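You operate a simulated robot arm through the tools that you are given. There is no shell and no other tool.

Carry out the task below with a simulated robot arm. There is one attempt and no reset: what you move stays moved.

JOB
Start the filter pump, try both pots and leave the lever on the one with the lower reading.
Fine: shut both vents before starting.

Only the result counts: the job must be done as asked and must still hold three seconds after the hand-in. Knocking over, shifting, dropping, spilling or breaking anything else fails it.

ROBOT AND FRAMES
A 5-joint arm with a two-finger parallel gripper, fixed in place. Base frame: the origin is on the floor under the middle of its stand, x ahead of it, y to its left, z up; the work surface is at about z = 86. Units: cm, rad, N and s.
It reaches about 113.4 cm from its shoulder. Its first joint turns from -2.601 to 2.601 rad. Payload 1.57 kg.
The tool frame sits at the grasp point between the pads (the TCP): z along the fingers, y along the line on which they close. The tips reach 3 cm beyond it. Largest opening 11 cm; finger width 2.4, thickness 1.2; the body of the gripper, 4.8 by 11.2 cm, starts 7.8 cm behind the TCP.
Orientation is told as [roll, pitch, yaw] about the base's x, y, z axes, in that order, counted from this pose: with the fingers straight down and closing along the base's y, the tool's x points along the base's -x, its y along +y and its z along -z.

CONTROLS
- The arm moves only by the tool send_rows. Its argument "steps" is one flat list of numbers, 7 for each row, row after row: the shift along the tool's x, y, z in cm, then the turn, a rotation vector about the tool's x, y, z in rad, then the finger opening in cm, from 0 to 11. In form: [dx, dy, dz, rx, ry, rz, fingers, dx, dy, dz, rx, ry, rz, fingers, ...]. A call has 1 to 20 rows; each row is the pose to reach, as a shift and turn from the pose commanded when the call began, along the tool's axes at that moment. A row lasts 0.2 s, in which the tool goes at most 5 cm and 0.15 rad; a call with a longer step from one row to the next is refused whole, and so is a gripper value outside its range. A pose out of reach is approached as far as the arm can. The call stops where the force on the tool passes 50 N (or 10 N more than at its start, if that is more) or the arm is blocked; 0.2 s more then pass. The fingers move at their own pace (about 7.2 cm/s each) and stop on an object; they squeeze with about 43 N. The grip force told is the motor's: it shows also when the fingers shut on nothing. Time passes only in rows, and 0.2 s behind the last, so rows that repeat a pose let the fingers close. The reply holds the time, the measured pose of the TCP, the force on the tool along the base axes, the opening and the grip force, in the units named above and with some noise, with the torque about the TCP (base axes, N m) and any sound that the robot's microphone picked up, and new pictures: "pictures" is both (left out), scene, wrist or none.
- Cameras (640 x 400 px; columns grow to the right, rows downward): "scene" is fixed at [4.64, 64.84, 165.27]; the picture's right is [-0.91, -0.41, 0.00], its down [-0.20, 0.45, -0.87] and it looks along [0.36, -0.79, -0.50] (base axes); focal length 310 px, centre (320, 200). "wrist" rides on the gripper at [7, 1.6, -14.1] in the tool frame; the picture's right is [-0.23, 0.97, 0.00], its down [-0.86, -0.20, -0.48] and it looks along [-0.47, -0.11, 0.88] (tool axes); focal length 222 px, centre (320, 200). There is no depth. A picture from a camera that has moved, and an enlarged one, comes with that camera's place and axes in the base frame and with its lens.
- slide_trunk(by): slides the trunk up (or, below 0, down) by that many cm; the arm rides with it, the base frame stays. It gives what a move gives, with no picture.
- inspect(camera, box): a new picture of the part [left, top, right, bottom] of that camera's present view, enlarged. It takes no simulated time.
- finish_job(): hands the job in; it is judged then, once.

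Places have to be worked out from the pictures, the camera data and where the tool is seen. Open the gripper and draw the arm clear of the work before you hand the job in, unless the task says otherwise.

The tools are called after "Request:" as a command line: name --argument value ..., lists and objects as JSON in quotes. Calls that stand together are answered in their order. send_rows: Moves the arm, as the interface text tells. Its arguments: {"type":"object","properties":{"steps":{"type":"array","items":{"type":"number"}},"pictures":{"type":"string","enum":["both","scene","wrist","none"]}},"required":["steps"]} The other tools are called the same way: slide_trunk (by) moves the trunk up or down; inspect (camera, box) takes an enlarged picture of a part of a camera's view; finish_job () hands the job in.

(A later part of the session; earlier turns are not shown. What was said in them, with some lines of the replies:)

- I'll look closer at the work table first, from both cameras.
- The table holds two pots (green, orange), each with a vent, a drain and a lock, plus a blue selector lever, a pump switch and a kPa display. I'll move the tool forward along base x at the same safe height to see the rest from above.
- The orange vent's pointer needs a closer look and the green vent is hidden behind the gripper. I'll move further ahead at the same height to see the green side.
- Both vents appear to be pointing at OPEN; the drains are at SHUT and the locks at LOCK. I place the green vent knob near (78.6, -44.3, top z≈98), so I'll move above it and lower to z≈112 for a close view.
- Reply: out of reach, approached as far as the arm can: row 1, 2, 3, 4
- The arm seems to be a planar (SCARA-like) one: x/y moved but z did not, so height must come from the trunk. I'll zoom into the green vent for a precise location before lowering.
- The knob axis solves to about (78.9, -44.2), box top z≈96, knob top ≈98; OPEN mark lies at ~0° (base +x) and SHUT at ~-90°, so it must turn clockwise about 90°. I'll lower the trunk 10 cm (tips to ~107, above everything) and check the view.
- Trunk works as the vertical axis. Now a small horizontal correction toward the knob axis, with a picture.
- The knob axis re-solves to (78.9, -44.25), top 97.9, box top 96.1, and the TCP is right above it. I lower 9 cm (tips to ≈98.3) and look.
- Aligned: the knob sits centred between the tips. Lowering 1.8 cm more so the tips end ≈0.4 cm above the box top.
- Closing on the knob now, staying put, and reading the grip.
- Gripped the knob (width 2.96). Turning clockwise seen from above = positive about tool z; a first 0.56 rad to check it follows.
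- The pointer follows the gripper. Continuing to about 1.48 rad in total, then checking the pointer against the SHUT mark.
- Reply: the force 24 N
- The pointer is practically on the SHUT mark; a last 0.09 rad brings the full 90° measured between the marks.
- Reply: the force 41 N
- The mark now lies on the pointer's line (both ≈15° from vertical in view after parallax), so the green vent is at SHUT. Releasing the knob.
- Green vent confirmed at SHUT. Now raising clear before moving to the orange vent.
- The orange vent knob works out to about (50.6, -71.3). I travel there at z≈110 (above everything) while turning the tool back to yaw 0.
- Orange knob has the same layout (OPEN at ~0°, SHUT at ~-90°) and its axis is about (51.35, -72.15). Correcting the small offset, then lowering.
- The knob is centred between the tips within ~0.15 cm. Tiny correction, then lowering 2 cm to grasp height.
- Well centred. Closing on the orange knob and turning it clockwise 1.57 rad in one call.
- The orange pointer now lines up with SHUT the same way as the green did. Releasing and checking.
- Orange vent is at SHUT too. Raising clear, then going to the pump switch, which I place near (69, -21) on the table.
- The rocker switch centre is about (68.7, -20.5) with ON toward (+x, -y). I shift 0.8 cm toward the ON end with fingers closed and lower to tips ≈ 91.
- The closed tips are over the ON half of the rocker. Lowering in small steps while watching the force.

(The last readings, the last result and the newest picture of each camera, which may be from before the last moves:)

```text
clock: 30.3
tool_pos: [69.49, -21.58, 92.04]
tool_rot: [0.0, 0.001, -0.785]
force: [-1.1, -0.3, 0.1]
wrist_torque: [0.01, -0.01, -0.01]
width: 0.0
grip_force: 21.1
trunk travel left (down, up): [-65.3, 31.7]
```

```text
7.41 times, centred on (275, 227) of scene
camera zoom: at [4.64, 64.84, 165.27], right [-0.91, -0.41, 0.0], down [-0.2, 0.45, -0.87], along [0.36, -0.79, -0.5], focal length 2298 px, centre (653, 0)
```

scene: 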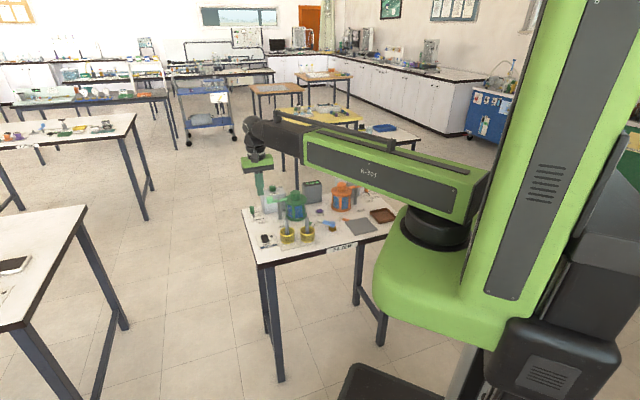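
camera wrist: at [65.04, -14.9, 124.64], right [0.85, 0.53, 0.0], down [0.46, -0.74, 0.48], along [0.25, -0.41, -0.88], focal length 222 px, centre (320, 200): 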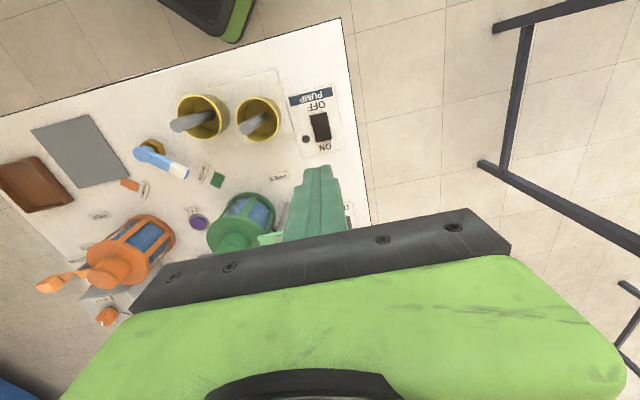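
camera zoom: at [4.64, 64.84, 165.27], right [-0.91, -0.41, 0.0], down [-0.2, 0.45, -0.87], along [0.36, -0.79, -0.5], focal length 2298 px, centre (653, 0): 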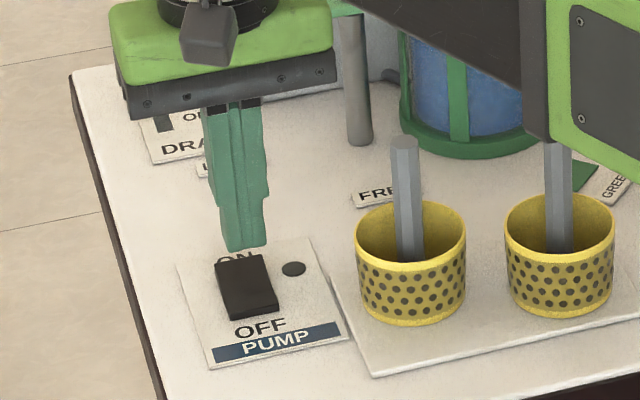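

No contact yet (tips ≈89). Lowering 0.7 cm more.

Request:
slide_trunk --by -0.7

Request:
inspect --camera "scene" --box '[245, 200, 305, 254]'

```text
clock: 30.9
tool_pos: [69.46, -21.51, 91.29]
tool_rot: [0.0, 0.0, -0.786]
force: [0.2, 0.2, -0.4]
wrist_torque: [0.02, -0.02, 0.02]
width: 0.02
grip_force: 21.8
trunk travel left (down, up): [-64.6, 32.4]
```

```text
7.41 times, centred on (275, 227) of scene
camera zoom: at [4.64, 64.84, 165.27], right [-0.91, -0.41, 0.0], down [-0.2, 0.45, -0.87], along [0.36, -0.79, -0.5], focal length 2298 px, centre (653, 0)
```

zoom: 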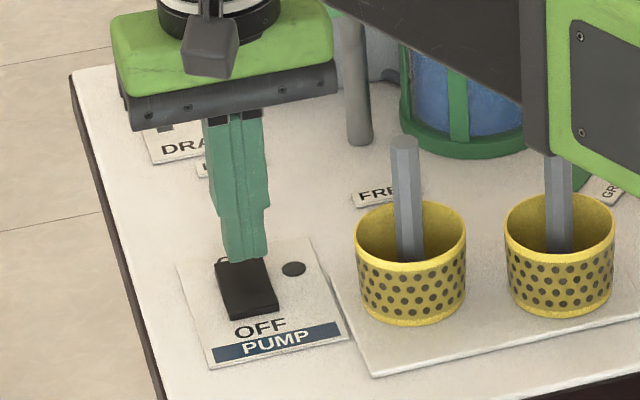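

Still no contact (tips ≈88.3). Another 0.5 cm.

Request:
slide_trunk --by -0.5

Request:
inspect --camera "scene" --box '[245, 200, 305, 254]'

```text
clock: 31.4
tool_pos: [69.47, -21.51, 90.76]
tool_rot: [0.0, -0.002, -0.784]
force: [0.9, 0.9, 0.1]
wrist_torque: [-0.03, -0.05, 0.0]
width: 0.0
grip_force: 21.5
trunk travel left (down, up): [-64.1, 32.9]
```

```text
7.41 times, centred on (275, 227) of scene
camera zoom: at [4.64, 64.84, 165.27], right [-0.91, -0.41, 0.0], down [-0.2, 0.45, -0.87], along [0.36, -0.79, -0.5], focal length 2298 px, centre (653, 0)
```

zoom: 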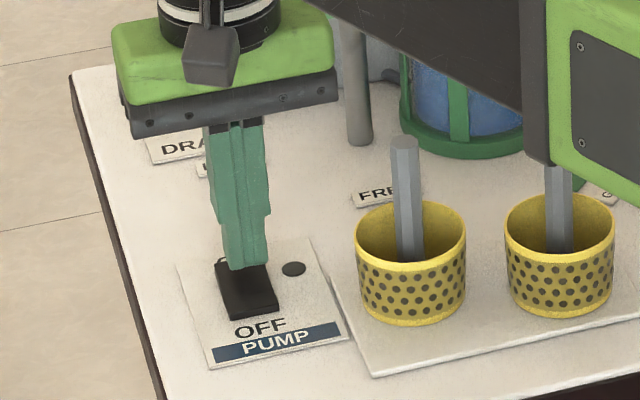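

Tips ≈87.8, still free. Another 0.4 cm.

Request:
slide_trunk --by -0.4

Request:
inspect --camera "scene" --box '[245, 200, 305, 254]'

```text
clock: 32.0
tool_pos: [69.44, -21.63, 90.4]
tool_rot: [0.0, -0.001, -0.788]
force: [0.8, -0.4, 0.4]
wrist_torque: [0.01, -0.03, 0.0]
width: 0.0
grip_force: 21.0
trunk travel left (down, up): [-63.7, 33.3]
```

```text
7.41 times, centred on (275, 227) of scene
camera zoom: at [4.64, 64.84, 165.27], right [-0.91, -0.41, 0.0], down [-0.2, 0.45, -0.87], along [0.36, -0.79, -0.5], focal length 2298 px, centre (653, 0)
```

zoom: 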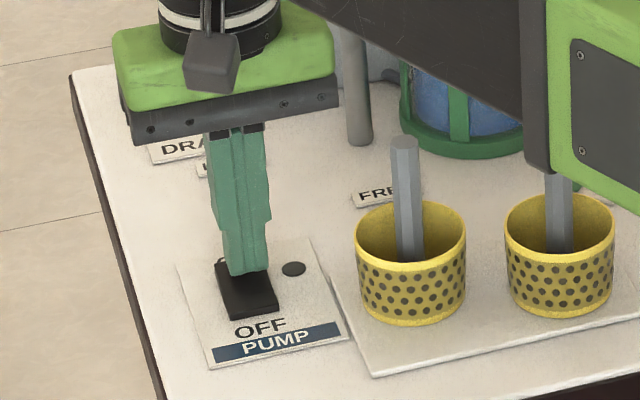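

Tips ≈87.4, no force. Continuing by 0.3 cm.

Request:
slide_trunk --by -0.3

Request:
inspect --camera "wrist" --box '[230, 90, 410, 230]'

```text
clock: 32.5
tool_pos: [69.48, -21.51, 90.14]
tool_rot: [0.0, 0.001, -0.787]
force: [-0.7, 0.6, 1.5]
wrist_torque: [-0.01, -0.03, -0.01]
width: 0.0
grip_force: 21.2
trunk travel left (down, up): [-63.4, 33.6]
```

```text
2.86 times, centred on (320, 160) of wrist
camera zoom: at [65.56, -15.55, 104.25], right [0.85, 0.53, 0.0], down [0.46, -0.75, 0.48], along [0.25, -0.41, -0.88], focal length 635 px, centre (320, 314)
```

zoom: 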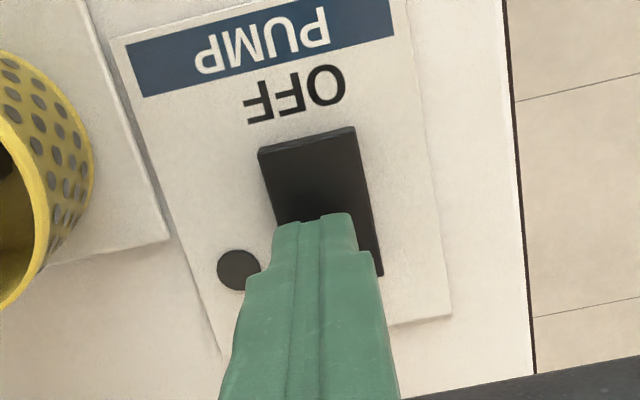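

A first hint of contact (1.5 N). Pressing 0.3 cm further.

Request:
slide_trunk --by -0.3

Request:
inspect --camera "wrist" --box '[230, 90, 410, 230]'

Request:
inspect --camera "scene" --box '[240, 170, 340, 250]'

```text
clock: 33.0
tool_pos: [69.47, -21.52, 90.06]
tool_rot: [0.002, -0.006, -0.786]
force: [17.4, -5.6, 48.9]
wrist_torque: [-0.03, -0.26, -0.03]
width: 0.0
grip_force: 21.0
trunk travel left (down, up): [-63.1, 33.9]
```

```text
2.86 times, centred on (320, 160) of wrist
camera zoom: at [65.47, -15.53, 104.15], right [0.85, 0.53, 0.0], down [0.46, -0.74, 0.48], along [0.26, -0.41, -0.88], focal length 635 px, centre (320, 314)
```

zoom: 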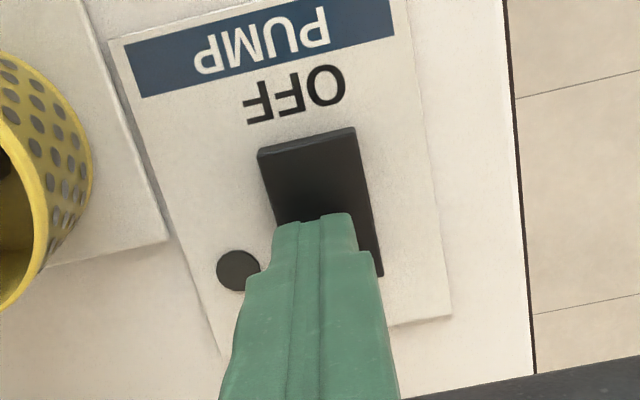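

```text
5.00 times, centred on (290, 210) of scene
camera zoom: at [4.64, 64.84, 165.27], right [-0.91, -0.41, 0.0], down [-0.2, 0.45, -0.87], along [0.36, -0.79, -0.5], focal length 1551 px, centre (470, 150)
```

zoom: 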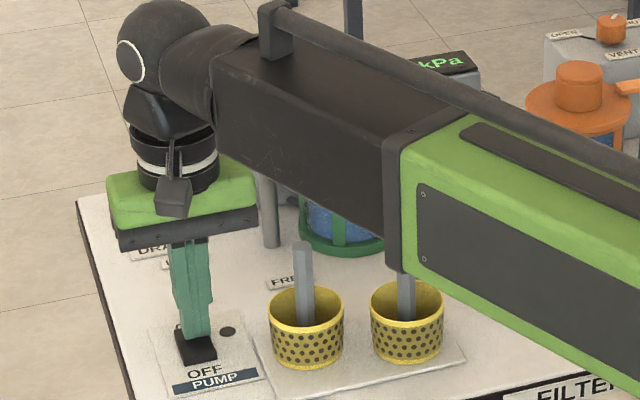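

48.9 N at tips z≈87.1 without the rocker moving — it's stiff here, so I back off 3 cm and inspect the rocker's tilt closely before pushing anywhere else.

Request:
slide_trunk --by 3

Request:
inspect --camera "scene" --box '[256, 228, 280, 248]'

Request:
inspect --camera "wrist" --box '[280, 110, 360, 170]'

```text
clock: 33.8
tool_pos: [69.49, -21.53, 92.82]
tool_rot: [0.0, 0.0, -0.786]
force: [-0.3, 0.2, -0.5]
wrist_torque: [0.0, -0.02, 0.01]
width: 0.01
grip_force: 21.6
trunk travel left (down, up): [-66.1, 30.9]
heard: click
```

```text
16.00 times, centred on (268, 238) of scene
camera zoom: at [4.64, 64.84, 165.27], right [-0.91, -0.41, 0.0], down [-0.2, 0.45, -0.87], along [0.36, -0.79, -0.5], focal length 4963 px, centre (1152, -408)
```

zoom: 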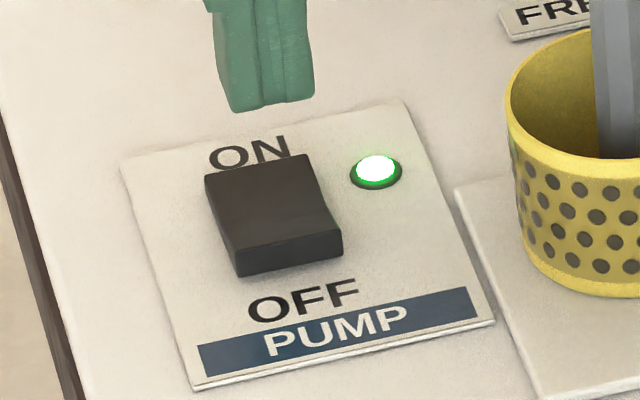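

```text
6.67 times, centred on (320, 140) of wrist
camera zoom: at [65.53, -15.54, 106.95], right [0.85, 0.53, 0.0], down [0.46, -0.75, 0.48], along [0.25, -0.41, -0.88], focal length 1481 px, centre (320, 600)
```

zoom: 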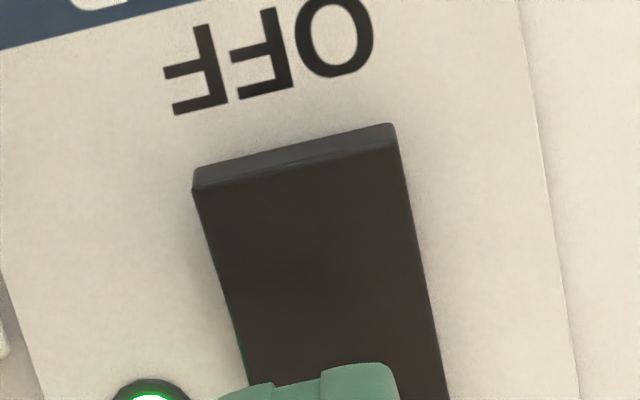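

A click was heard and the pump lamp is lit green: the pump runs. Raising clear and reading the display with the lever as it stands (toward GREEN).

Request:
slide_trunk --by 17.5

Request:
inspect --camera "scene" --box '[295, 170, 335, 200]'

Request:
inspect --camera "scene" --box '[285, 195, 375, 250]'

Request:
inspect --camera "wrist" --box '[120, 100, 260, 210]'

```text
clock: 35.7
tool_pos: [69.56, -21.56, 110.3]
tool_rot: [0.001, 0.001, -0.785]
force: [-0.2, 0.1, -0.8]
wrist_torque: [0.01, -0.02, 0.0]
width: 0.0
grip_force: 21.7
trunk travel left (down, up): [-83.6, 13.4]
```

```text
13.33 times, centred on (315, 185) of scene
camera zoom: at [4.64, 64.84, 165.27], right [-0.91, -0.41, 0.0], down [-0.2, 0.45, -0.87], along [0.36, -0.79, -0.5], focal length 4136 px, centre (387, 400)
```

zoom: 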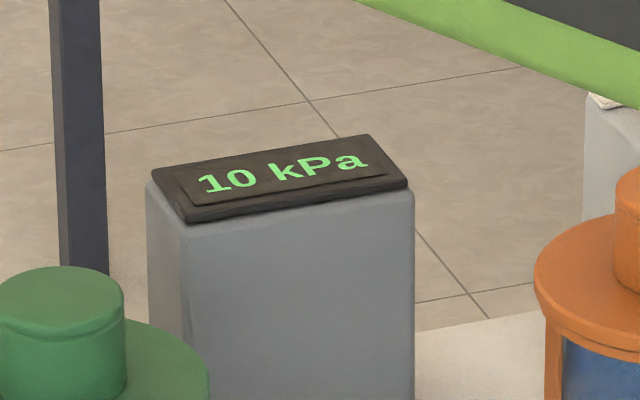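

```text
7.11 times, centred on (330, 222) of scene
camera zoom: at [4.64, 64.84, 165.27], right [-0.91, -0.41, 0.0], down [-0.2, 0.45, -0.87], along [0.36, -0.79, -0.5], focal length 2206 px, centre (249, 40)
```

zoom: 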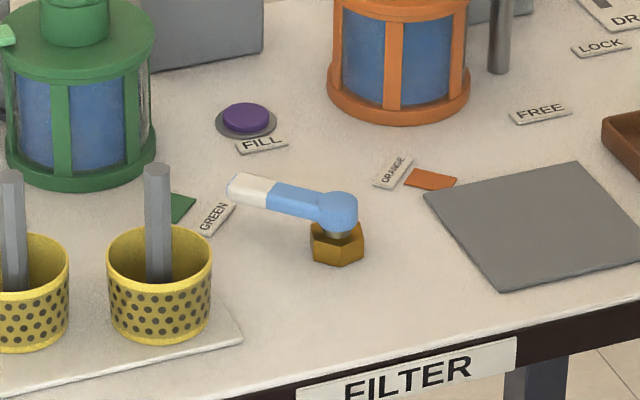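

```text
3.64 times, centred on (190, 155) of wrist
camera zoom: at [65.56, -15.55, 124.44], right [0.85, 0.53, 0.0], down [0.46, -0.75, 0.48], along [0.25, -0.41, -0.88], focal length 808 px, centre (793, 364)
```

zoom: 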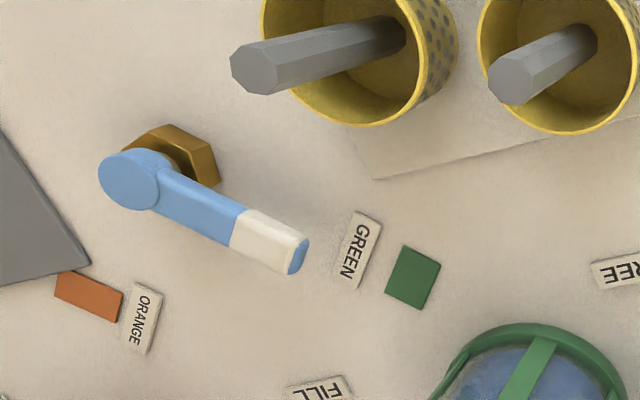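

Display reads 10 kPa with the lever on GREEN (pivot ≈ (46.2, -39.7), lever along +x, tip ≈ (53.3, -39.6), z≈89). I move above the handle at z≈110, turning to yaw 0, so the reading also gets time to settle.

Request:
send_rows --steps '[0, -3.65, 0, 0, 0, -0.112, 0, 0, -7.3, 0, 0, 0, -0.224, 0, 0, -10.95, 0, 0, 0, -0.336, 1, 0, -14.6, 0, 0, 0, -0.448, 2, 0, -18.25, 0, 0, 0, -0.56, 3, 0, -21.9, 0, 0, 0, -0.672, 4, 0.07, -25.5, 0, 0, 0, -0.785, 5, 0.07, -25.5, 0, 0, 0, -0.785, 5]' --pictures "both"

Request:
inspect --camera "wrist" --box '[220, 60, 420, 210]'

Request:
inspect --camera "scene" --box '[295, 170, 335, 200]'

```text
clock: 37.5
tool_pos: [51.54, -39.35, 110.38]
tool_rot: [-0.002, -0.001, 0.001]
force: [0.3, -0.3, 0.1]
wrist_torque: [0.01, -0.02, 0.01]
width: 4.99
grip_force: 0.0
trunk travel left (down, up): [-83.6, 13.4]
camera wrist: at [44.36, -37.87, 124.44], right [0.23, 0.97, 0.0], down [0.86, -0.2, 0.48], along [0.47, -0.11, -0.88], focal length 222 px, centre (320, 200)
```

scene: 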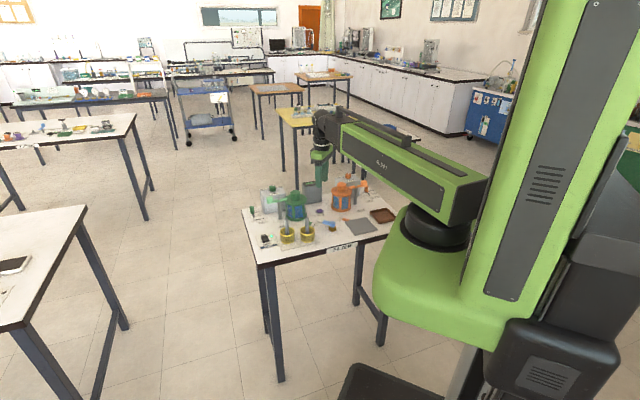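
wrist: 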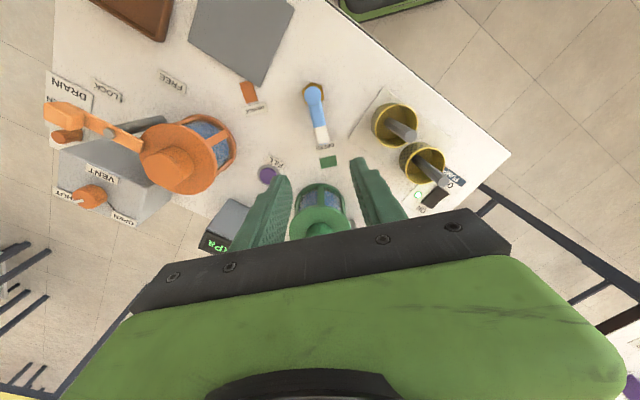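

```text
2.67 times, centred on (320, 135) of wrist
camera zoom: at [44.36, -37.87, 124.44], right [0.23, 0.97, 0.0], down [0.86, -0.2, 0.48], along [0.47, -0.11, -0.88], focal length 592 px, centre (320, 373)
```

zoom: 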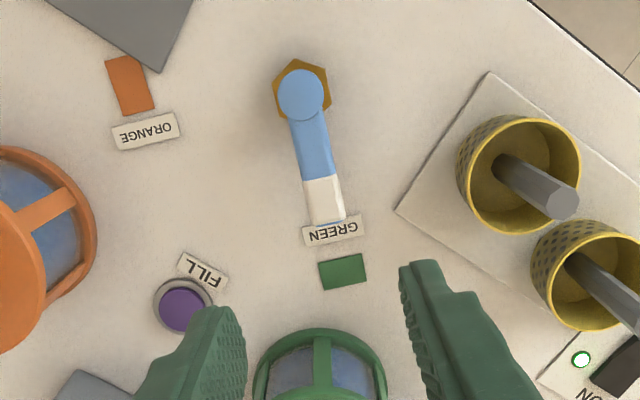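

```text
13.33 times, centred on (315, 185) of scene
camera zoom: at [4.64, 64.84, 165.27], right [-0.91, -0.41, 0.0], down [-0.2, 0.45, -0.87], along [0.36, -0.79, -0.5], focal length 4136 px, centre (387, 400)
```

zoom: 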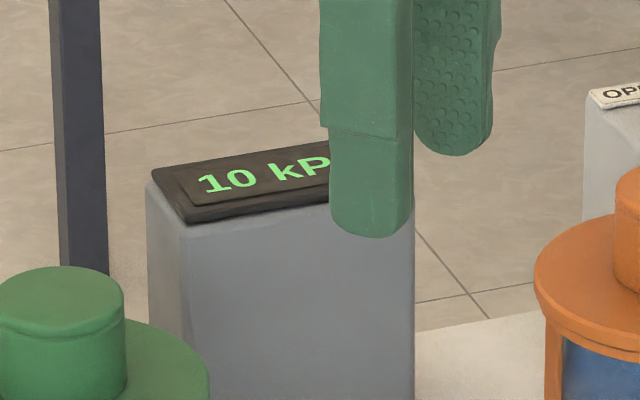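

Still 10 kPa on GREEN — steady. The lever lies along +x (≈0.5°), while the orange patch lies at about -104° from the pivot (46.1, -39.4). Lowering over the handle to tips ≈91.5 and checking.

Request:
slide_trunk --by -15.5

Request:
inspect --camera "wrist" --box '[220, 90, 420, 240]'

Request:
inspect --camera "scene" --box '[290, 190, 370, 250]'

```text
clock: 39.3
tool_pos: [51.53, -39.32, 94.89]
tool_rot: [0.0, -0.001, 0.0]
force: [0.7, 0.6, -0.4]
wrist_torque: [0.02, -0.01, 0.01]
width: 4.99
grip_force: 0.1
trunk travel left (down, up): [-68.1, 28.9]
```

```text
2.67 times, centred on (320, 165) of wrist
camera zoom: at [44.36, -37.85, 108.95], right [0.23, 0.97, 0.0], down [0.86, -0.2, 0.48], along [0.47, -0.11, -0.88], focal length 592 px, centre (320, 293)
```

zoom: 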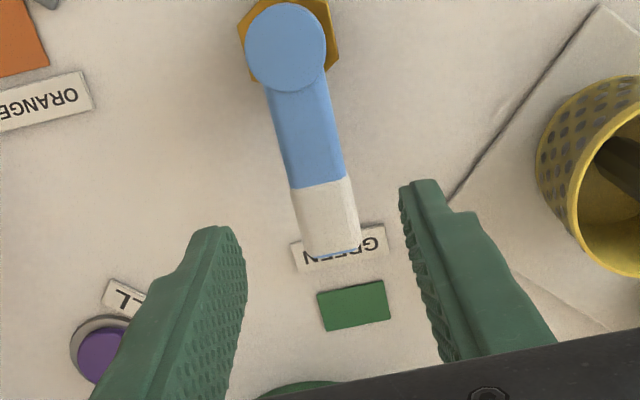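

```text
6.67 times, centred on (330, 220) of scene
camera zoom: at [4.64, 64.84, 165.27], right [-0.91, -0.41, 0.0], down [-0.2, 0.45, -0.87], along [0.36, -0.79, -0.5], focal length 2068 px, centre (253, 67)
```

zoom: 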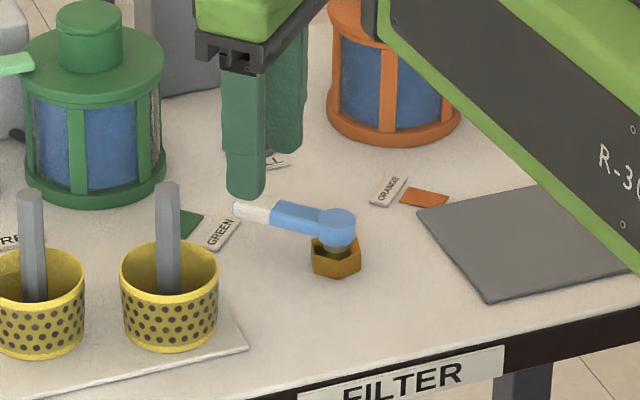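

Handle centred between the fingers (lever top ≈89.6, R of grip ≈5.5 from the pivot). Lowering 4.6 cm so the tips reach ≈87.3, above labels and plates.

Request:
slide_trunk --by -4.6

Request:
inspect --camera "wrist" --box '[220, 90, 420, 240]'

Request:
inspect --camera "scene" --box '[290, 170, 370, 230]'

```text
clock: 40.2
tool_pos: [51.47, -39.4, 90.26]
tool_rot: [0.001, 0.0, 0.0]
force: [0.5, 0.2, -0.3]
wrist_torque: [-0.02, -0.04, 0.02]
width: 5.01
grip_force: 0.0
trunk travel left (down, up): [-63.5, 33.5]
```

```text
2.67 times, centred on (320, 165) of wrist
camera zoom: at [44.36, -37.85, 104.35], right [0.23, 0.97, 0.0], down [0.86, -0.2, 0.48], along [0.47, -0.11, -0.88], focal length 592 px, centre (320, 293)
```

zoom: 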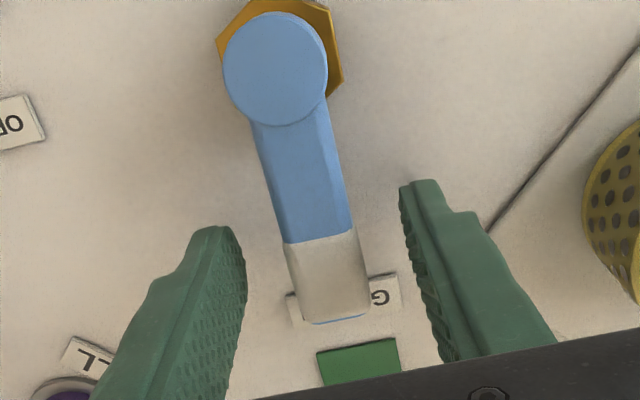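

```text
6.67 times, centred on (330, 200) of scene
camera zoom: at [4.64, 64.84, 165.27], right [-0.91, -0.41, 0.0], down [-0.2, 0.45, -0.87], along [0.36, -0.79, -0.5], focal length 2068 px, centre (253, 200)
```

zoom: 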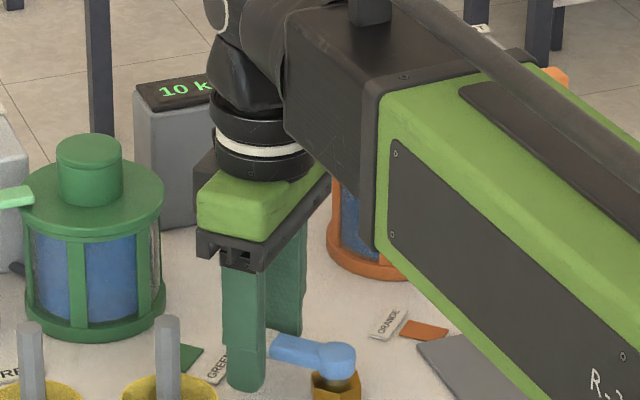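

Closing on the handle and swinging it a first 0.56 rad about the pivot toward ORANGE, tool turning along.

Request:
send_rows --steps '[0, 0, 0, 0, 0, 0, 1, 0, 0, 0, 0, 0, 0, 1, 0, 0, 0, 0, 0, 0, 1, 0.053, -0.76, 0, 0, 0, 0.14, 1, 0.212, -1.506, 0, 0, 0, 0.28, 1, 0.474, -2.222, 0, 0, 0, 0.42, 1, 0.833, -2.895, 0, 0, 0, 0.56, 1]' --pictures "wrist"

Request:
inspect --camera "scene" --box '[290, 170, 370, 230]'

```text
clock: 41.8
tool_pos: [50.6, -42.04, 90.28]
tool_rot: [-0.001, 0.002, -0.562]
force: [-0.1, 22.0, -12.9]
wrist_torque: [0.21, -0.03, -0.97]
width: 2.03
grip_force: 33.9
trunk travel left (down, up): [-63.5, 33.5]
camera wrist: at [45.49, -37.14, 104.37], right [0.71, 0.7, 0.0], down [0.62, -0.63, 0.48], along [0.34, -0.34, -0.88], focal length 222 px, centre (320, 200)
```

wrist: 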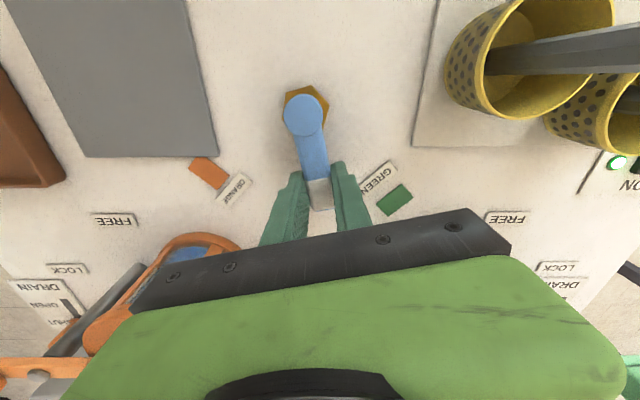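

```text
6.67 times, centred on (330, 200) of scene
camera zoom: at [4.64, 64.84, 165.27], right [-0.91, -0.41, 0.0], down [-0.2, 0.45, -0.87], along [0.36, -0.79, -0.5], focal length 2068 px, centre (253, 200)
```

zoom: 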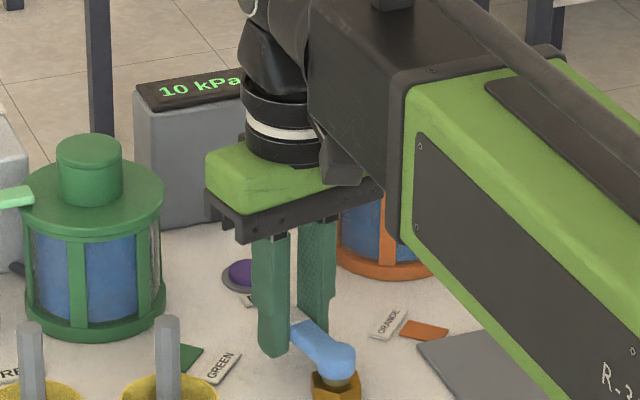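

The lever turns along (friction ≈22 N at the grip). Continuing the arc to about -88° and checking the reading and position.

Request:
send_rows --steps '[0.053, -0.76, 0, 0, 0, 0.14, 1, 0.212, -1.506, 0, 0, 0, 0.28, 1, 0.474, -2.222, 0, 0, 0, 0.42, 1, 0.833, -2.895, 0, 0, 0, 0.56, 1, 1.282, -3.511, 0, 0, 0, 0.7, 1, 1.812, -4.058, 0, 0, 0, 0.84, 1, 2.414, -4.526, 0, 0, 0, 0.98, 1]' --pictures "wrist"

Request:
inspect --camera "scene" --box '[290, 170, 370, 230]'

Request:
inspect --camera "wrist" --box '[230, 60, 420, 220]'

```text
clock: 43.4
tool_pos: [46.4, -44.59, 90.24]
tool_rot: [0.002, 0.002, -1.541]
force: [12.5, 29.3, -3.4]
wrist_torque: [0.4, 0.23, -0.75]
width: 1.96
grip_force: 33.5
trunk travel left (down, up): [-63.5, 33.5]
camera wrist: at [47.72, -37.7, 104.41], right [0.98, -0.2, 0.0], down [-0.18, -0.86, 0.48], along [-0.09, -0.47, -0.88], focal length 222 px, centre (320, 200)
```

wrist: 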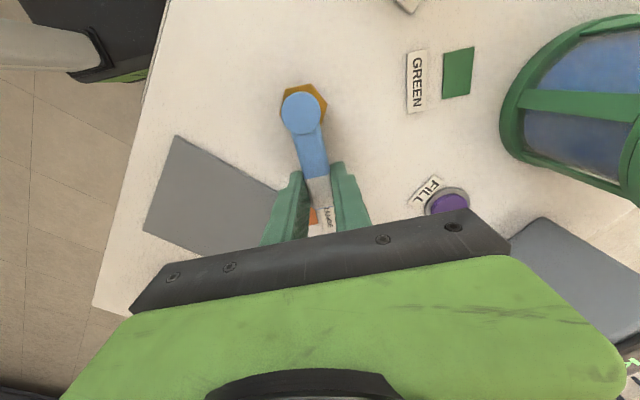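

```text
6.67 times, centred on (330, 200) of scene
camera zoom: at [4.64, 64.84, 165.27], right [-0.91, -0.41, 0.0], down [-0.2, 0.45, -0.87], along [0.36, -0.79, -0.5], focal length 2068 px, centre (253, 200)
```

zoom: 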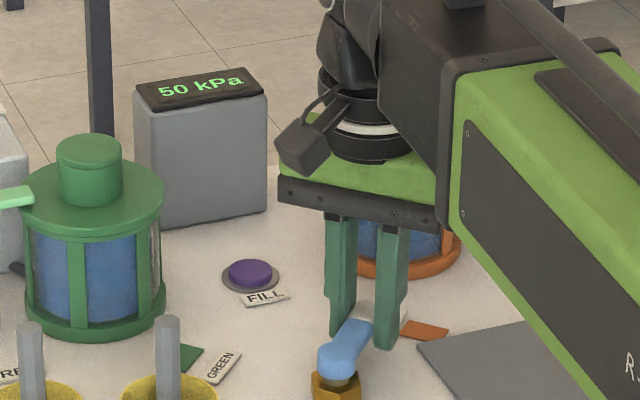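

```text
2.50 times, centred on (325, 140) of wrist
camera zoom: at [47.72, -37.7, 104.41], right [0.98, -0.2, 0.0], down [-0.18, -0.86, 0.48], along [-0.09, -0.47, -0.88], focal length 555 px, centre (308, 350)
```

zoom: 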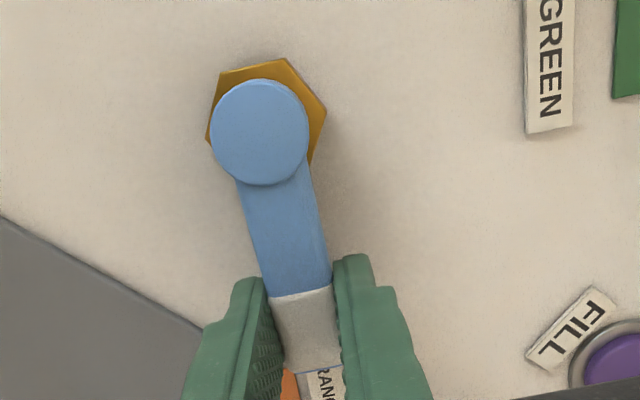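

The display now shows 50 kPa around -88°. The orange patch is at ≈-104°, so I continue the last 0.27 rad to be certain it's really on ORANGE.

Request:
send_rows --steps '[0.053, -0.76, 0, 0, 0, 0.14, 1, 0.198, -1.454, 0, 0, 0, 0.27, 1, 0.198, -1.454, 0, 0, 0, 0.27, 1]' --pictures "wrist"

Request:
inspect --camera "scene" --box '[290, 170, 370, 230]'

Request:
inspect --camera "wrist" --box '[230, 60, 420, 220]'

```text
clock: 43.9
tool_pos: [46.21, -44.64, 90.21]
tool_rot: [0.02, 0.003, -1.69]
force: [18.9, 3.8, 11.0]
wrist_torque: [0.88, 0.09, 0.95]
width: 2.24
grip_force: 35.2
trunk travel left (down, up): [-63.5, 33.5]
stopped in row 2: the force on the tool passed its limit at 54 N (the readings are from after the stop); the commanded pose is now the measured one
camera wrist: at [48.26, -38.01, 104.4], right [0.94, -0.34, 0.02], down [-0.31, -0.82, 0.47], along [-0.15, -0.45, -0.88], focal length 222 px, centre (320, 200)
```

wrist: 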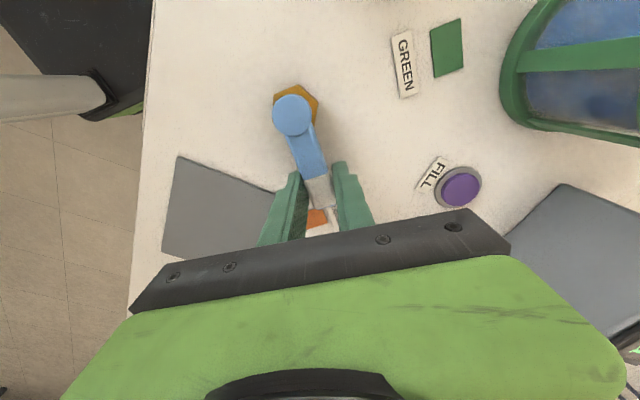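

```text
6.67 times, centred on (330, 200) of scene
camera zoom: at [4.64, 64.84, 165.27], right [-0.91, -0.41, 0.0], down [-0.2, 0.45, -0.87], along [0.36, -0.79, -0.5], focal length 2068 px, centre (253, 200)
```

zoom: 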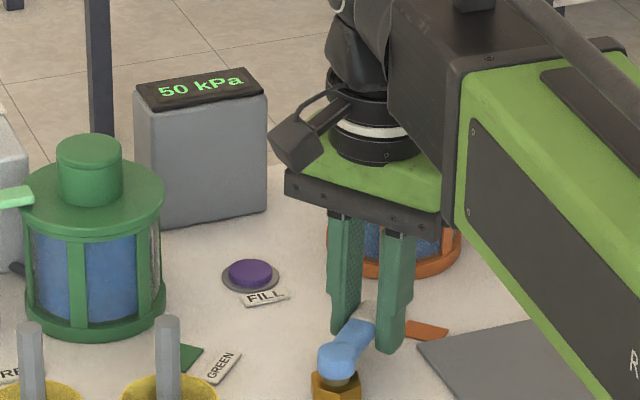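

```text
2.50 times, centred on (325, 140) of wrist
camera zoom: at [48.26, -38.01, 104.4], right [0.94, -0.34, 0.02], down [-0.31, -0.82, 0.47], along [-0.15, -0.45, -0.88], focal length 555 px, centre (308, 350)
```

zoom: 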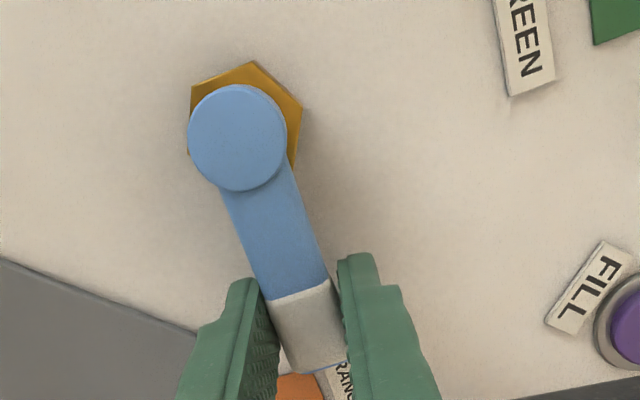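

The lever hit its end stop at about -90° (it no longer followed), so that is ORANGE, reading 50 kPa. I undo the extra twist, hold still 3 s and re-read to make sure it's a settled value.

Request:
send_rows --steps '[0, 0, 0, 0, -0.02, -0.11, 1, 0, 0, 0, 0, -0.02, -0.11, 1, 0, 0, 0, 0, -0.02, -0.11, 1, 0, 0, 0, 0, -0.02, -0.11, 1, 0, 0, 0, 0, -0.02, -0.11, 1, 0, 0, 0, 0, -0.02, -0.11, 1, 0, 0, 0, 0, -0.02, -0.11, 1, 0, 0, 0, 0, -0.02, -0.11, 1, 0, 0, 0, 0, -0.02, -0.11, 1, 0, 0, 0, 0, -0.02, -0.11, 1, 0, 0, 0, 0, -0.02, -0.11, 1, 0, 0, 0, 0, -0.02, -0.11, 1, 0, 0, 0, 0, -0.02, -0.11, 1, 0, 0, 0, 0, -0.02, -0.11, 1]' --pictures "none"

Request:
inspect --camera "scene" --box '[290, 170, 370, 230]'

Request:
inspect --camera "wrist" --box '[230, 60, 420, 220]'

```text
clock: 46.9
tool_pos: [45.94, -44.83, 90.16]
tool_rot: [0.014, -0.025, -1.585]
force: [15.7, 2.0, -0.7]
wrist_torque: [0.05, -0.1, 0.23]
width: 2.49
grip_force: 8.5
trunk travel left (down, up): [-63.5, 33.5]
```

```text
6.67 times, centred on (330, 200) of scene
camera zoom: at [4.64, 64.84, 165.27], right [-0.91, -0.41, 0.0], down [-0.2, 0.45, -0.87], along [0.36, -0.79, -0.5], focal length 2068 px, centre (253, 200)
```

zoom: 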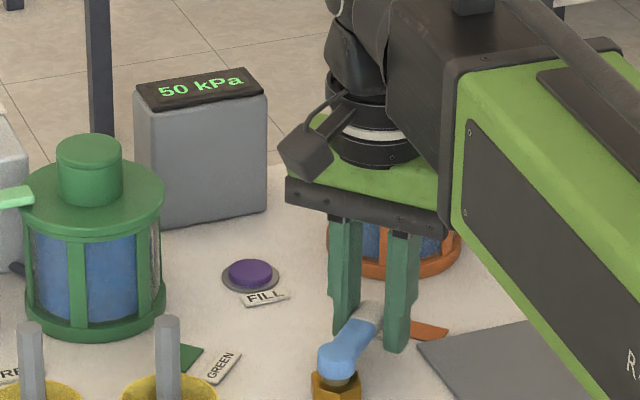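

```text
2.50 times, centred on (325, 140) of wrist
camera zoom: at [47.43, -37.61, 104.16], right [0.97, -0.24, 0.02], down [-0.22, -0.84, 0.49], along [-0.1, -0.48, -0.87], focal length 555 px, centre (308, 350)
```

zoom: 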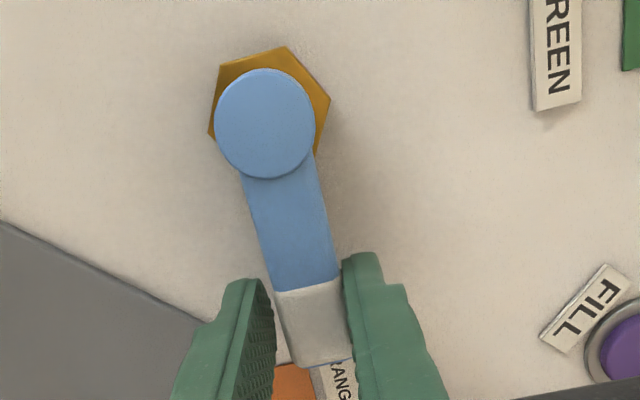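

ORANGE stays at 50 kPa for 3 s; GREEN was a steady 10 kPa, so GREEN is the lower. I open the fingers slightly to release the off-centre grip and see the unloaded pose before swinging back.

Request:
send_rows --steps '[0, 0, 0, 0, 0, 0, 3.6, 0, 0, 0, 0, 0, 0, 3.6, 0, 0, 0, 0, 0, 0, 3.6]' --pictures "none"

Request:
inspect --camera "wrist" --box '[230, 60, 420, 220]'

Request:
inspect --camera "scene" --box '[290, 170, 370, 230]'

```text
clock: 47.7
tool_pos: [45.88, -44.78, 90.36]
tool_rot: [0.014, -0.021, -1.586]
force: [0.1, -0.9, -0.3]
wrist_torque: [0.02, -0.03, 0.0]
width: 3.62
grip_force: 0.0
trunk travel left (down, up): [-63.5, 33.5]
```

```text
2.50 times, centred on (325, 140) of wrist
camera zoom: at [47.28, -37.64, 104.22], right [0.97, -0.24, 0.02], down [-0.22, -0.84, 0.49], along [-0.1, -0.48, -0.87], focal length 555 px, centre (308, 350)
```

zoom: 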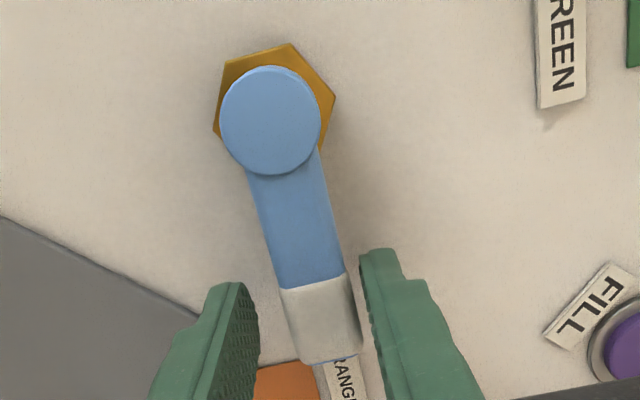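

```text
6.67 times, centred on (330, 200) of scene
camera zoom: at [4.64, 64.84, 165.27], right [-0.91, -0.41, 0.0], down [-0.2, 0.45, -0.87], along [0.36, -0.79, -0.5], focal length 2068 px, centre (253, 200)
```

zoom: 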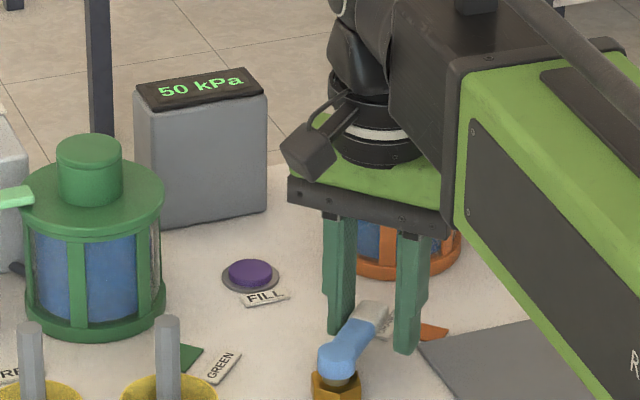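

The lever rests at its -90° stop, reading 50 kPa. I level the tool, centre it on the handle (+0.32 cm) and grip again.

Request:
send_rows --steps '[0, 0.32, 0, 0.014, 0.021, -0.015, 3.6, 0, 0.32, 0, 0.014, 0.021, -0.015, 3.6, 0, 0.32, 0, 0.014, 0.021, -0.015, 1, 0, 0.32, 0, 0.014, 0.021, -0.015, 1, 0, 0.32, 0, 0.014, 0.021, -0.015, 1]' --pictures "none"

Request:
inspect --camera "wrist" --box '[230, 60, 420, 220]'

```text
clock: 48.9
tool_pos: [46.26, -44.75, 90.19]
tool_rot: [-0.002, -0.001, -1.569]
force: [5.9, -1.5, 6.1]
wrist_torque: [0.2, -0.09, -0.24]
width: 1.95
grip_force: 33.2
trunk travel left (down, up): [-63.5, 33.5]
```

```text
2.50 times, centred on (325, 140) of wrist
camera zoom: at [47.8, -37.9, 104.34], right [0.97, -0.23, 0.0], down [-0.2, -0.85, 0.48], along [-0.11, -0.47, -0.88], focal length 555 px, centre (308, 350)
```

zoom: 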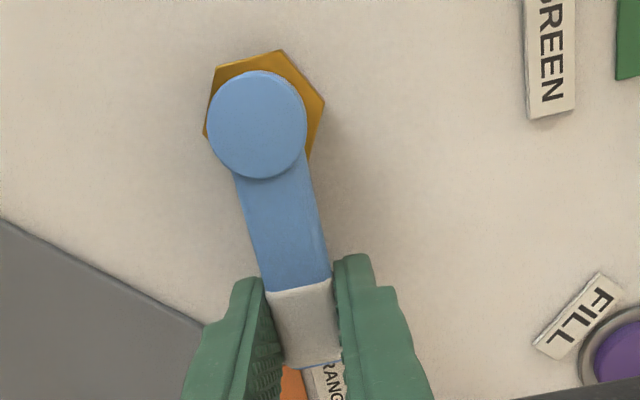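

Clean grip (width 1.95, small forces). Swinging the lever back toward GREEN along the arc.

Request:
send_rows --steps '[0.054, 0.767, 0, 0, 0, -0.14, 1, 0.214, 1.52, 0, 0, 0, -0.28, 1, 0.479, 2.243, 0, 0, 0, -0.42, 1, 0.84, 2.921, 0, 0, 0, -0.56, 1, 1.294, 3.543, 0, 0, 0, -0.7, 1, 1.829, 4.095, 0, 0, 0, -0.84, 1, 2.436, 4.568, 0, 0, 0, -0.98, 1, 3.104, 4.951, 0, 0, 0, -1.12, 1, 3.818, 5.237, 0, 0, 0, -1.26, 1, 4.565, 5.42, 0, 0, 0, -1.4, 1, 5.331, 5.497, 0, 0, 0, -1.54, 1]' --pictures "wrist"

Request:
inspect --camera "scene" --box '[290, 170, 370, 230]'

Request:
inspect --camera "wrist" --box '[230, 60, 420, 220]'

```text
clock: 51.3
tool_pos: [51.93, -39.33, 90.11]
tool_rot: [-0.001, 0.002, -0.027]
force: [13.9, 0.1, 5.1]
wrist_torque: [-0.12, -1.04, 0.04]
width: 1.99
grip_force: 33.5
trunk travel left (down, up): [-63.5, 33.5]
camera wrist: at [44.78, -37.68, 104.31], right [0.25, 0.97, 0.0], down [0.85, -0.22, 0.48], along [0.46, -0.12, -0.88], focal length 222 px, centre (320, 200)
```

wrist: 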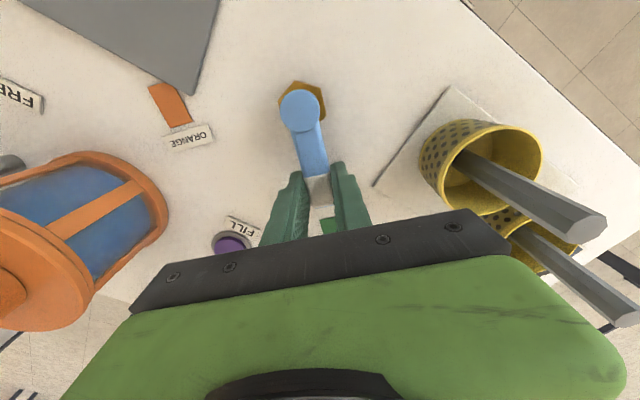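

```text
6.67 times, centred on (330, 200) of scene
camera zoom: at [4.64, 64.84, 165.27], right [-0.91, -0.41, 0.0], down [-0.2, 0.45, -0.87], along [0.36, -0.79, -0.5], focal length 2068 px, centre (253, 200)
```

zoom: 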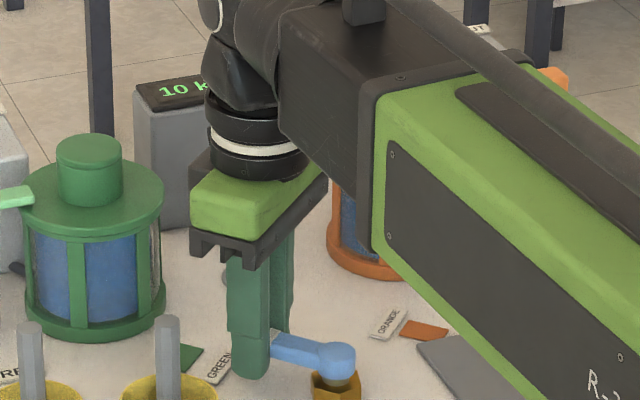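

```text
2.50 times, centred on (325, 140) of wrist
camera zoom: at [44.78, -37.68, 104.31], right [0.25, 0.97, 0.0], down [0.85, -0.22, 0.48], along [0.46, -0.12, -0.88], focal length 555 px, centre (308, 350)
```

zoom: 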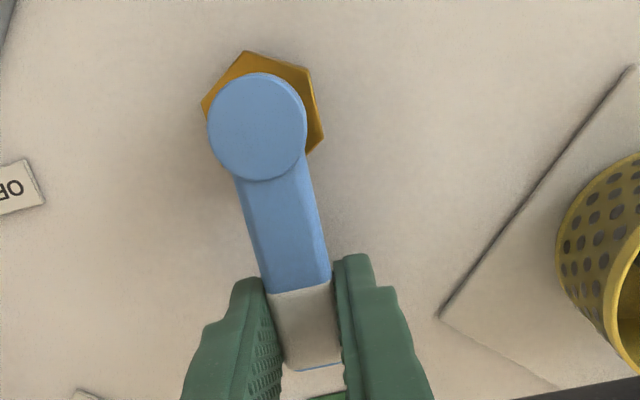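

The reading is back to 10 kPa with the lever ≈1.5° short of GREEN's exact direction; a last nudge of 0.04 rad seats it.

Request:
send_rows --steps '[0.002, 0.11, 0, 0, 0, -0.02, 1, 0.004, 0.2, 0, 0, 0, -0.036, 1, 0.004, 0.2, 0, 0, 0, -0.036, 1]' --pictures "none"

Request:
inspect --camera "wrist" --box '[230, 60, 420, 220]'

```text
clock: 52.1
tool_pos: [51.84, -39.19, 90.13]
tool_rot: [0.0, 0.001, 0.009]
force: [8.9, 8.1, -5.5]
wrist_torque: [0.17, -0.43, -0.72]
width: 1.97
grip_force: 33.6
trunk travel left (down, up): [-63.5, 33.5]
```

```text
2.50 times, centred on (325, 140) of wrist
camera zoom: at [44.73, -37.76, 104.32], right [0.22, 0.98, 0.0], down [0.86, -0.19, 0.48], along [0.46, -0.11, -0.88], focal length 555 px, centre (308, 350)
```

zoom: 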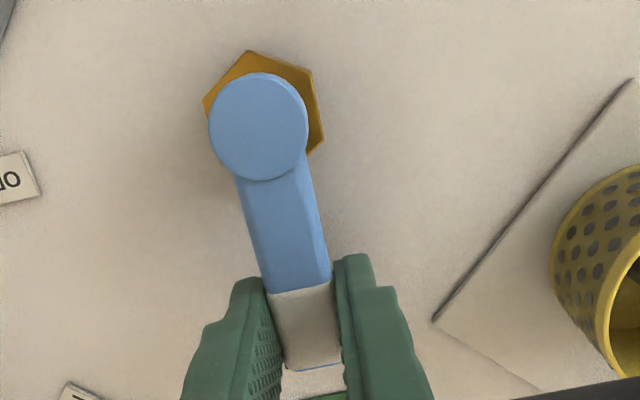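

The lever is aligned with GREEN (tool yaw ≈0.01). Opening the fingers and raising straight up.

Request:
send_rows --steps '[0, 0, 0, 0, 0, 0, 3, 0, 0, 0, 0, 0, 0, 5, 0, 0, 0, 0, 0, 0, 5]' --pictures "none"

Request:
inspect --camera "wrist" --box '[230, 60, 420, 220]'

Request:
slide_trunk --by 20

```text
clock: 52.9
tool_pos: [51.8, -39.29, 90.23]
tool_rot: [-0.003, 0.001, 0.005]
force: [-0.4, 0.6, -0.1]
wrist_torque: [0.04, 0.0, 0.0]
width: 5.0
grip_force: 0.0
trunk travel left (down, up): [-63.5, 33.5]
```

```text
2.50 times, centred on (325, 140) of wrist
camera zoom: at [44.65, -37.83, 104.35], right [0.22, 0.98, 0.0], down [0.86, -0.19, 0.48], along [0.47, -0.11, -0.88], focal length 555 px, centre (308, 350)
```

zoom: 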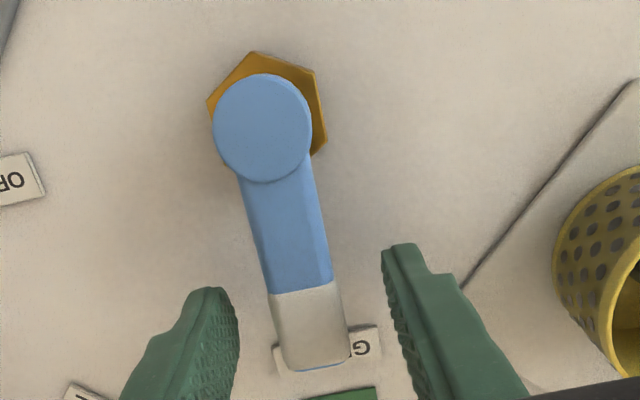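

```text
clock: 55.0
tool_pos: [51.81, -39.37, 110.19]
tool_rot: [-0.001, -0.001, 0.006]
force: [0.2, -0.1, -0.9]
wrist_torque: [-0.03, 0.0, -0.04]
width: 5.04
grip_force: 0.0
trunk travel left (down, up): [-83.5, 13.5]
```

Released with the lever on GREEN. Raising to the starting height and retracting to the starting spot, then checking everything.

Request:
slide_trunk --by 10

Request:
send_rows --steps '[3.5, -1.8, 0, 0, 0, 0, 6, 7, -3.6, 0, 0, 0, 0, 7, 10.5, -5.4, 0, 0, 0, 0, 8, 14, -7.2, 0, 0, 0, 0, 9, 17.5, -9, 0, 0, 0, 0, 10, 20.8, -10.6, 0, 0, 0, 0, 11, 20.8, -10.6, 0, 0, 0, 0, 11]' --pictures "both"

Request:
inspect --camera "scene" --box '[235, 165, 385, 260]'

Request:
inspect --camera "scene" --box '[295, 170, 335, 200]'

Request:
inspect --camera "scene" --box '[250, 170, 300, 205]'

Request:
inspect --camera "scene" --box '[325, 165, 385, 210]'

```text
clock: 56.4
tool_pos: [51.74, -39.38, 120.23]
tool_rot: [-0.002, 0.0, 0.006]
force: [-0.6, -1.2, 0.4]
wrist_torque: [-0.02, 0.01, 0.01]
width: 5.01
grip_force: 0.0
trunk travel left (down, up): [-93.5, 3.5]
```

```text
clock: 58.0
tool_pos: [31.17, -49.99, 120.28]
tool_rot: [-0.002, 0.002, 0.006]
force: [-0.8, -0.2, 0.8]
wrist_torque: [-0.02, 0.01, -0.03]
width: 10.96
grip_force: 0.1
trunk travel left (down, up): [-93.5, 3.5]
camera wrist: at [24.06, -48.48, 134.34], right [0.22, 0.98, 0.0], down [0.86, -0.19, 0.48], along [0.47, -0.11, -0.88], focal length 222 px, centre (320, 200)
```

scene: 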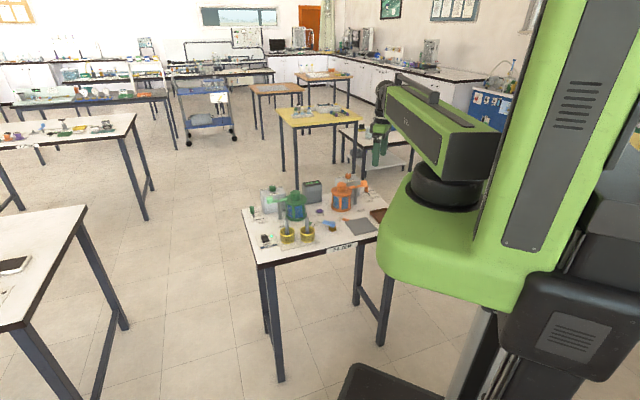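
wrist: 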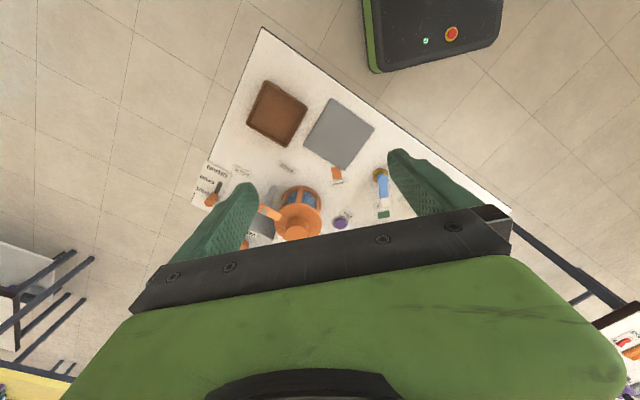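

```text
4.21 times, centred on (310, 212) of scene
camera zoom: at [4.64, 64.84, 165.27], right [-0.91, -0.41, 0.0], down [-0.2, 0.45, -0.87], along [0.36, -0.79, -0.5], focal length 1306 px, centre (362, 147)
```

zoom: 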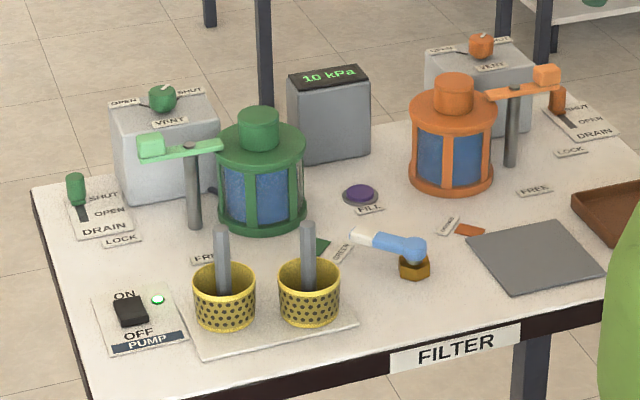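

```text
13.33 times, centred on (315, 185) of scene
camera zoom: at [4.64, 64.84, 165.27], right [-0.91, -0.41, 0.0], down [-0.2, 0.45, -0.87], along [0.36, -0.79, -0.5], focal length 4136 px, centre (387, 400)
```

zoom: 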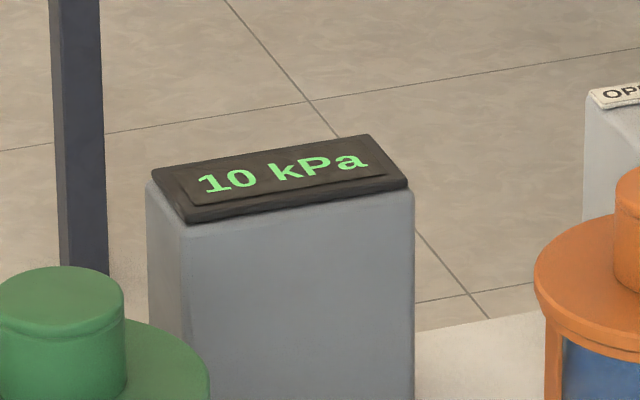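

```text
11.43 times, centred on (275, 188) of scene
camera zoom: at [4.64, 64.84, 165.27], right [-0.91, -0.41, 0.0], down [-0.2, 0.45, -0.87], along [0.36, -0.79, -0.5], focal length 3545 px, centre (834, 343)
```

zoom: 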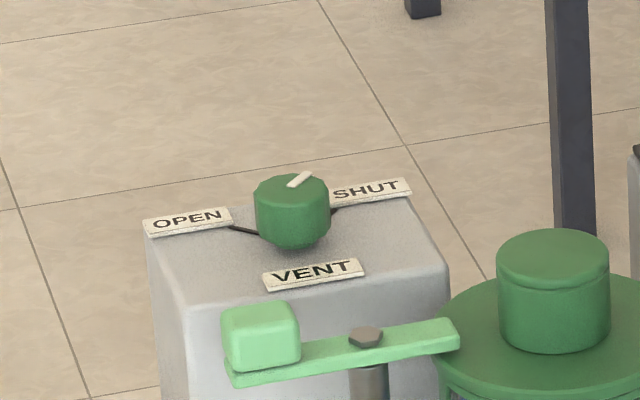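

```text
8.89 times, centred on (355, 188) of scene
camera zoom: at [4.64, 64.84, 165.27], right [-0.91, -0.41, 0.0], down [-0.2, 0.45, -0.87], along [0.36, -0.79, -0.5], focal length 2757 px, centre (9, 311)
```

zoom: 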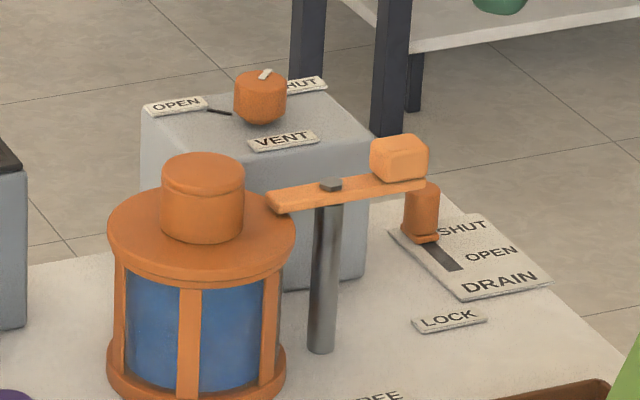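

Everything checks out: both vents point to SHUT, the pump lamp is lit, and the lever is on GREEN at 10 kPa against 50 kPa on ORANGE. Drains, locks, baskets and trays are where they were, and the arm is clear with the gripper open, so I'm handing in.

Request:
finish_job

```text
The job is handed in.
```

The filter pump is running and the lever is on the green pot, which read 10 kPa against 50 kPa for the orange one.

- **Vents:** I turned both vents from OPEN to SHUT before starting the pump, and the final pictures show both pointers at SHUT.
- **Pump:** The switch clicked on and its lamp is lit green.
- **Readings:** Green held at 10 kPa before and after the swing. Orange held at 50 kPa for about four seconds.
- **Rest of the bench:** The drains, locks, baskets, tray and plate look unmoved in the final pictures. The gripper is open and the arm is back where it started.

The first press on the pump switch reached about 49 N with no visible movement, so I backed off. The click was heard as I did.

The job is handed in; no verdict came back.
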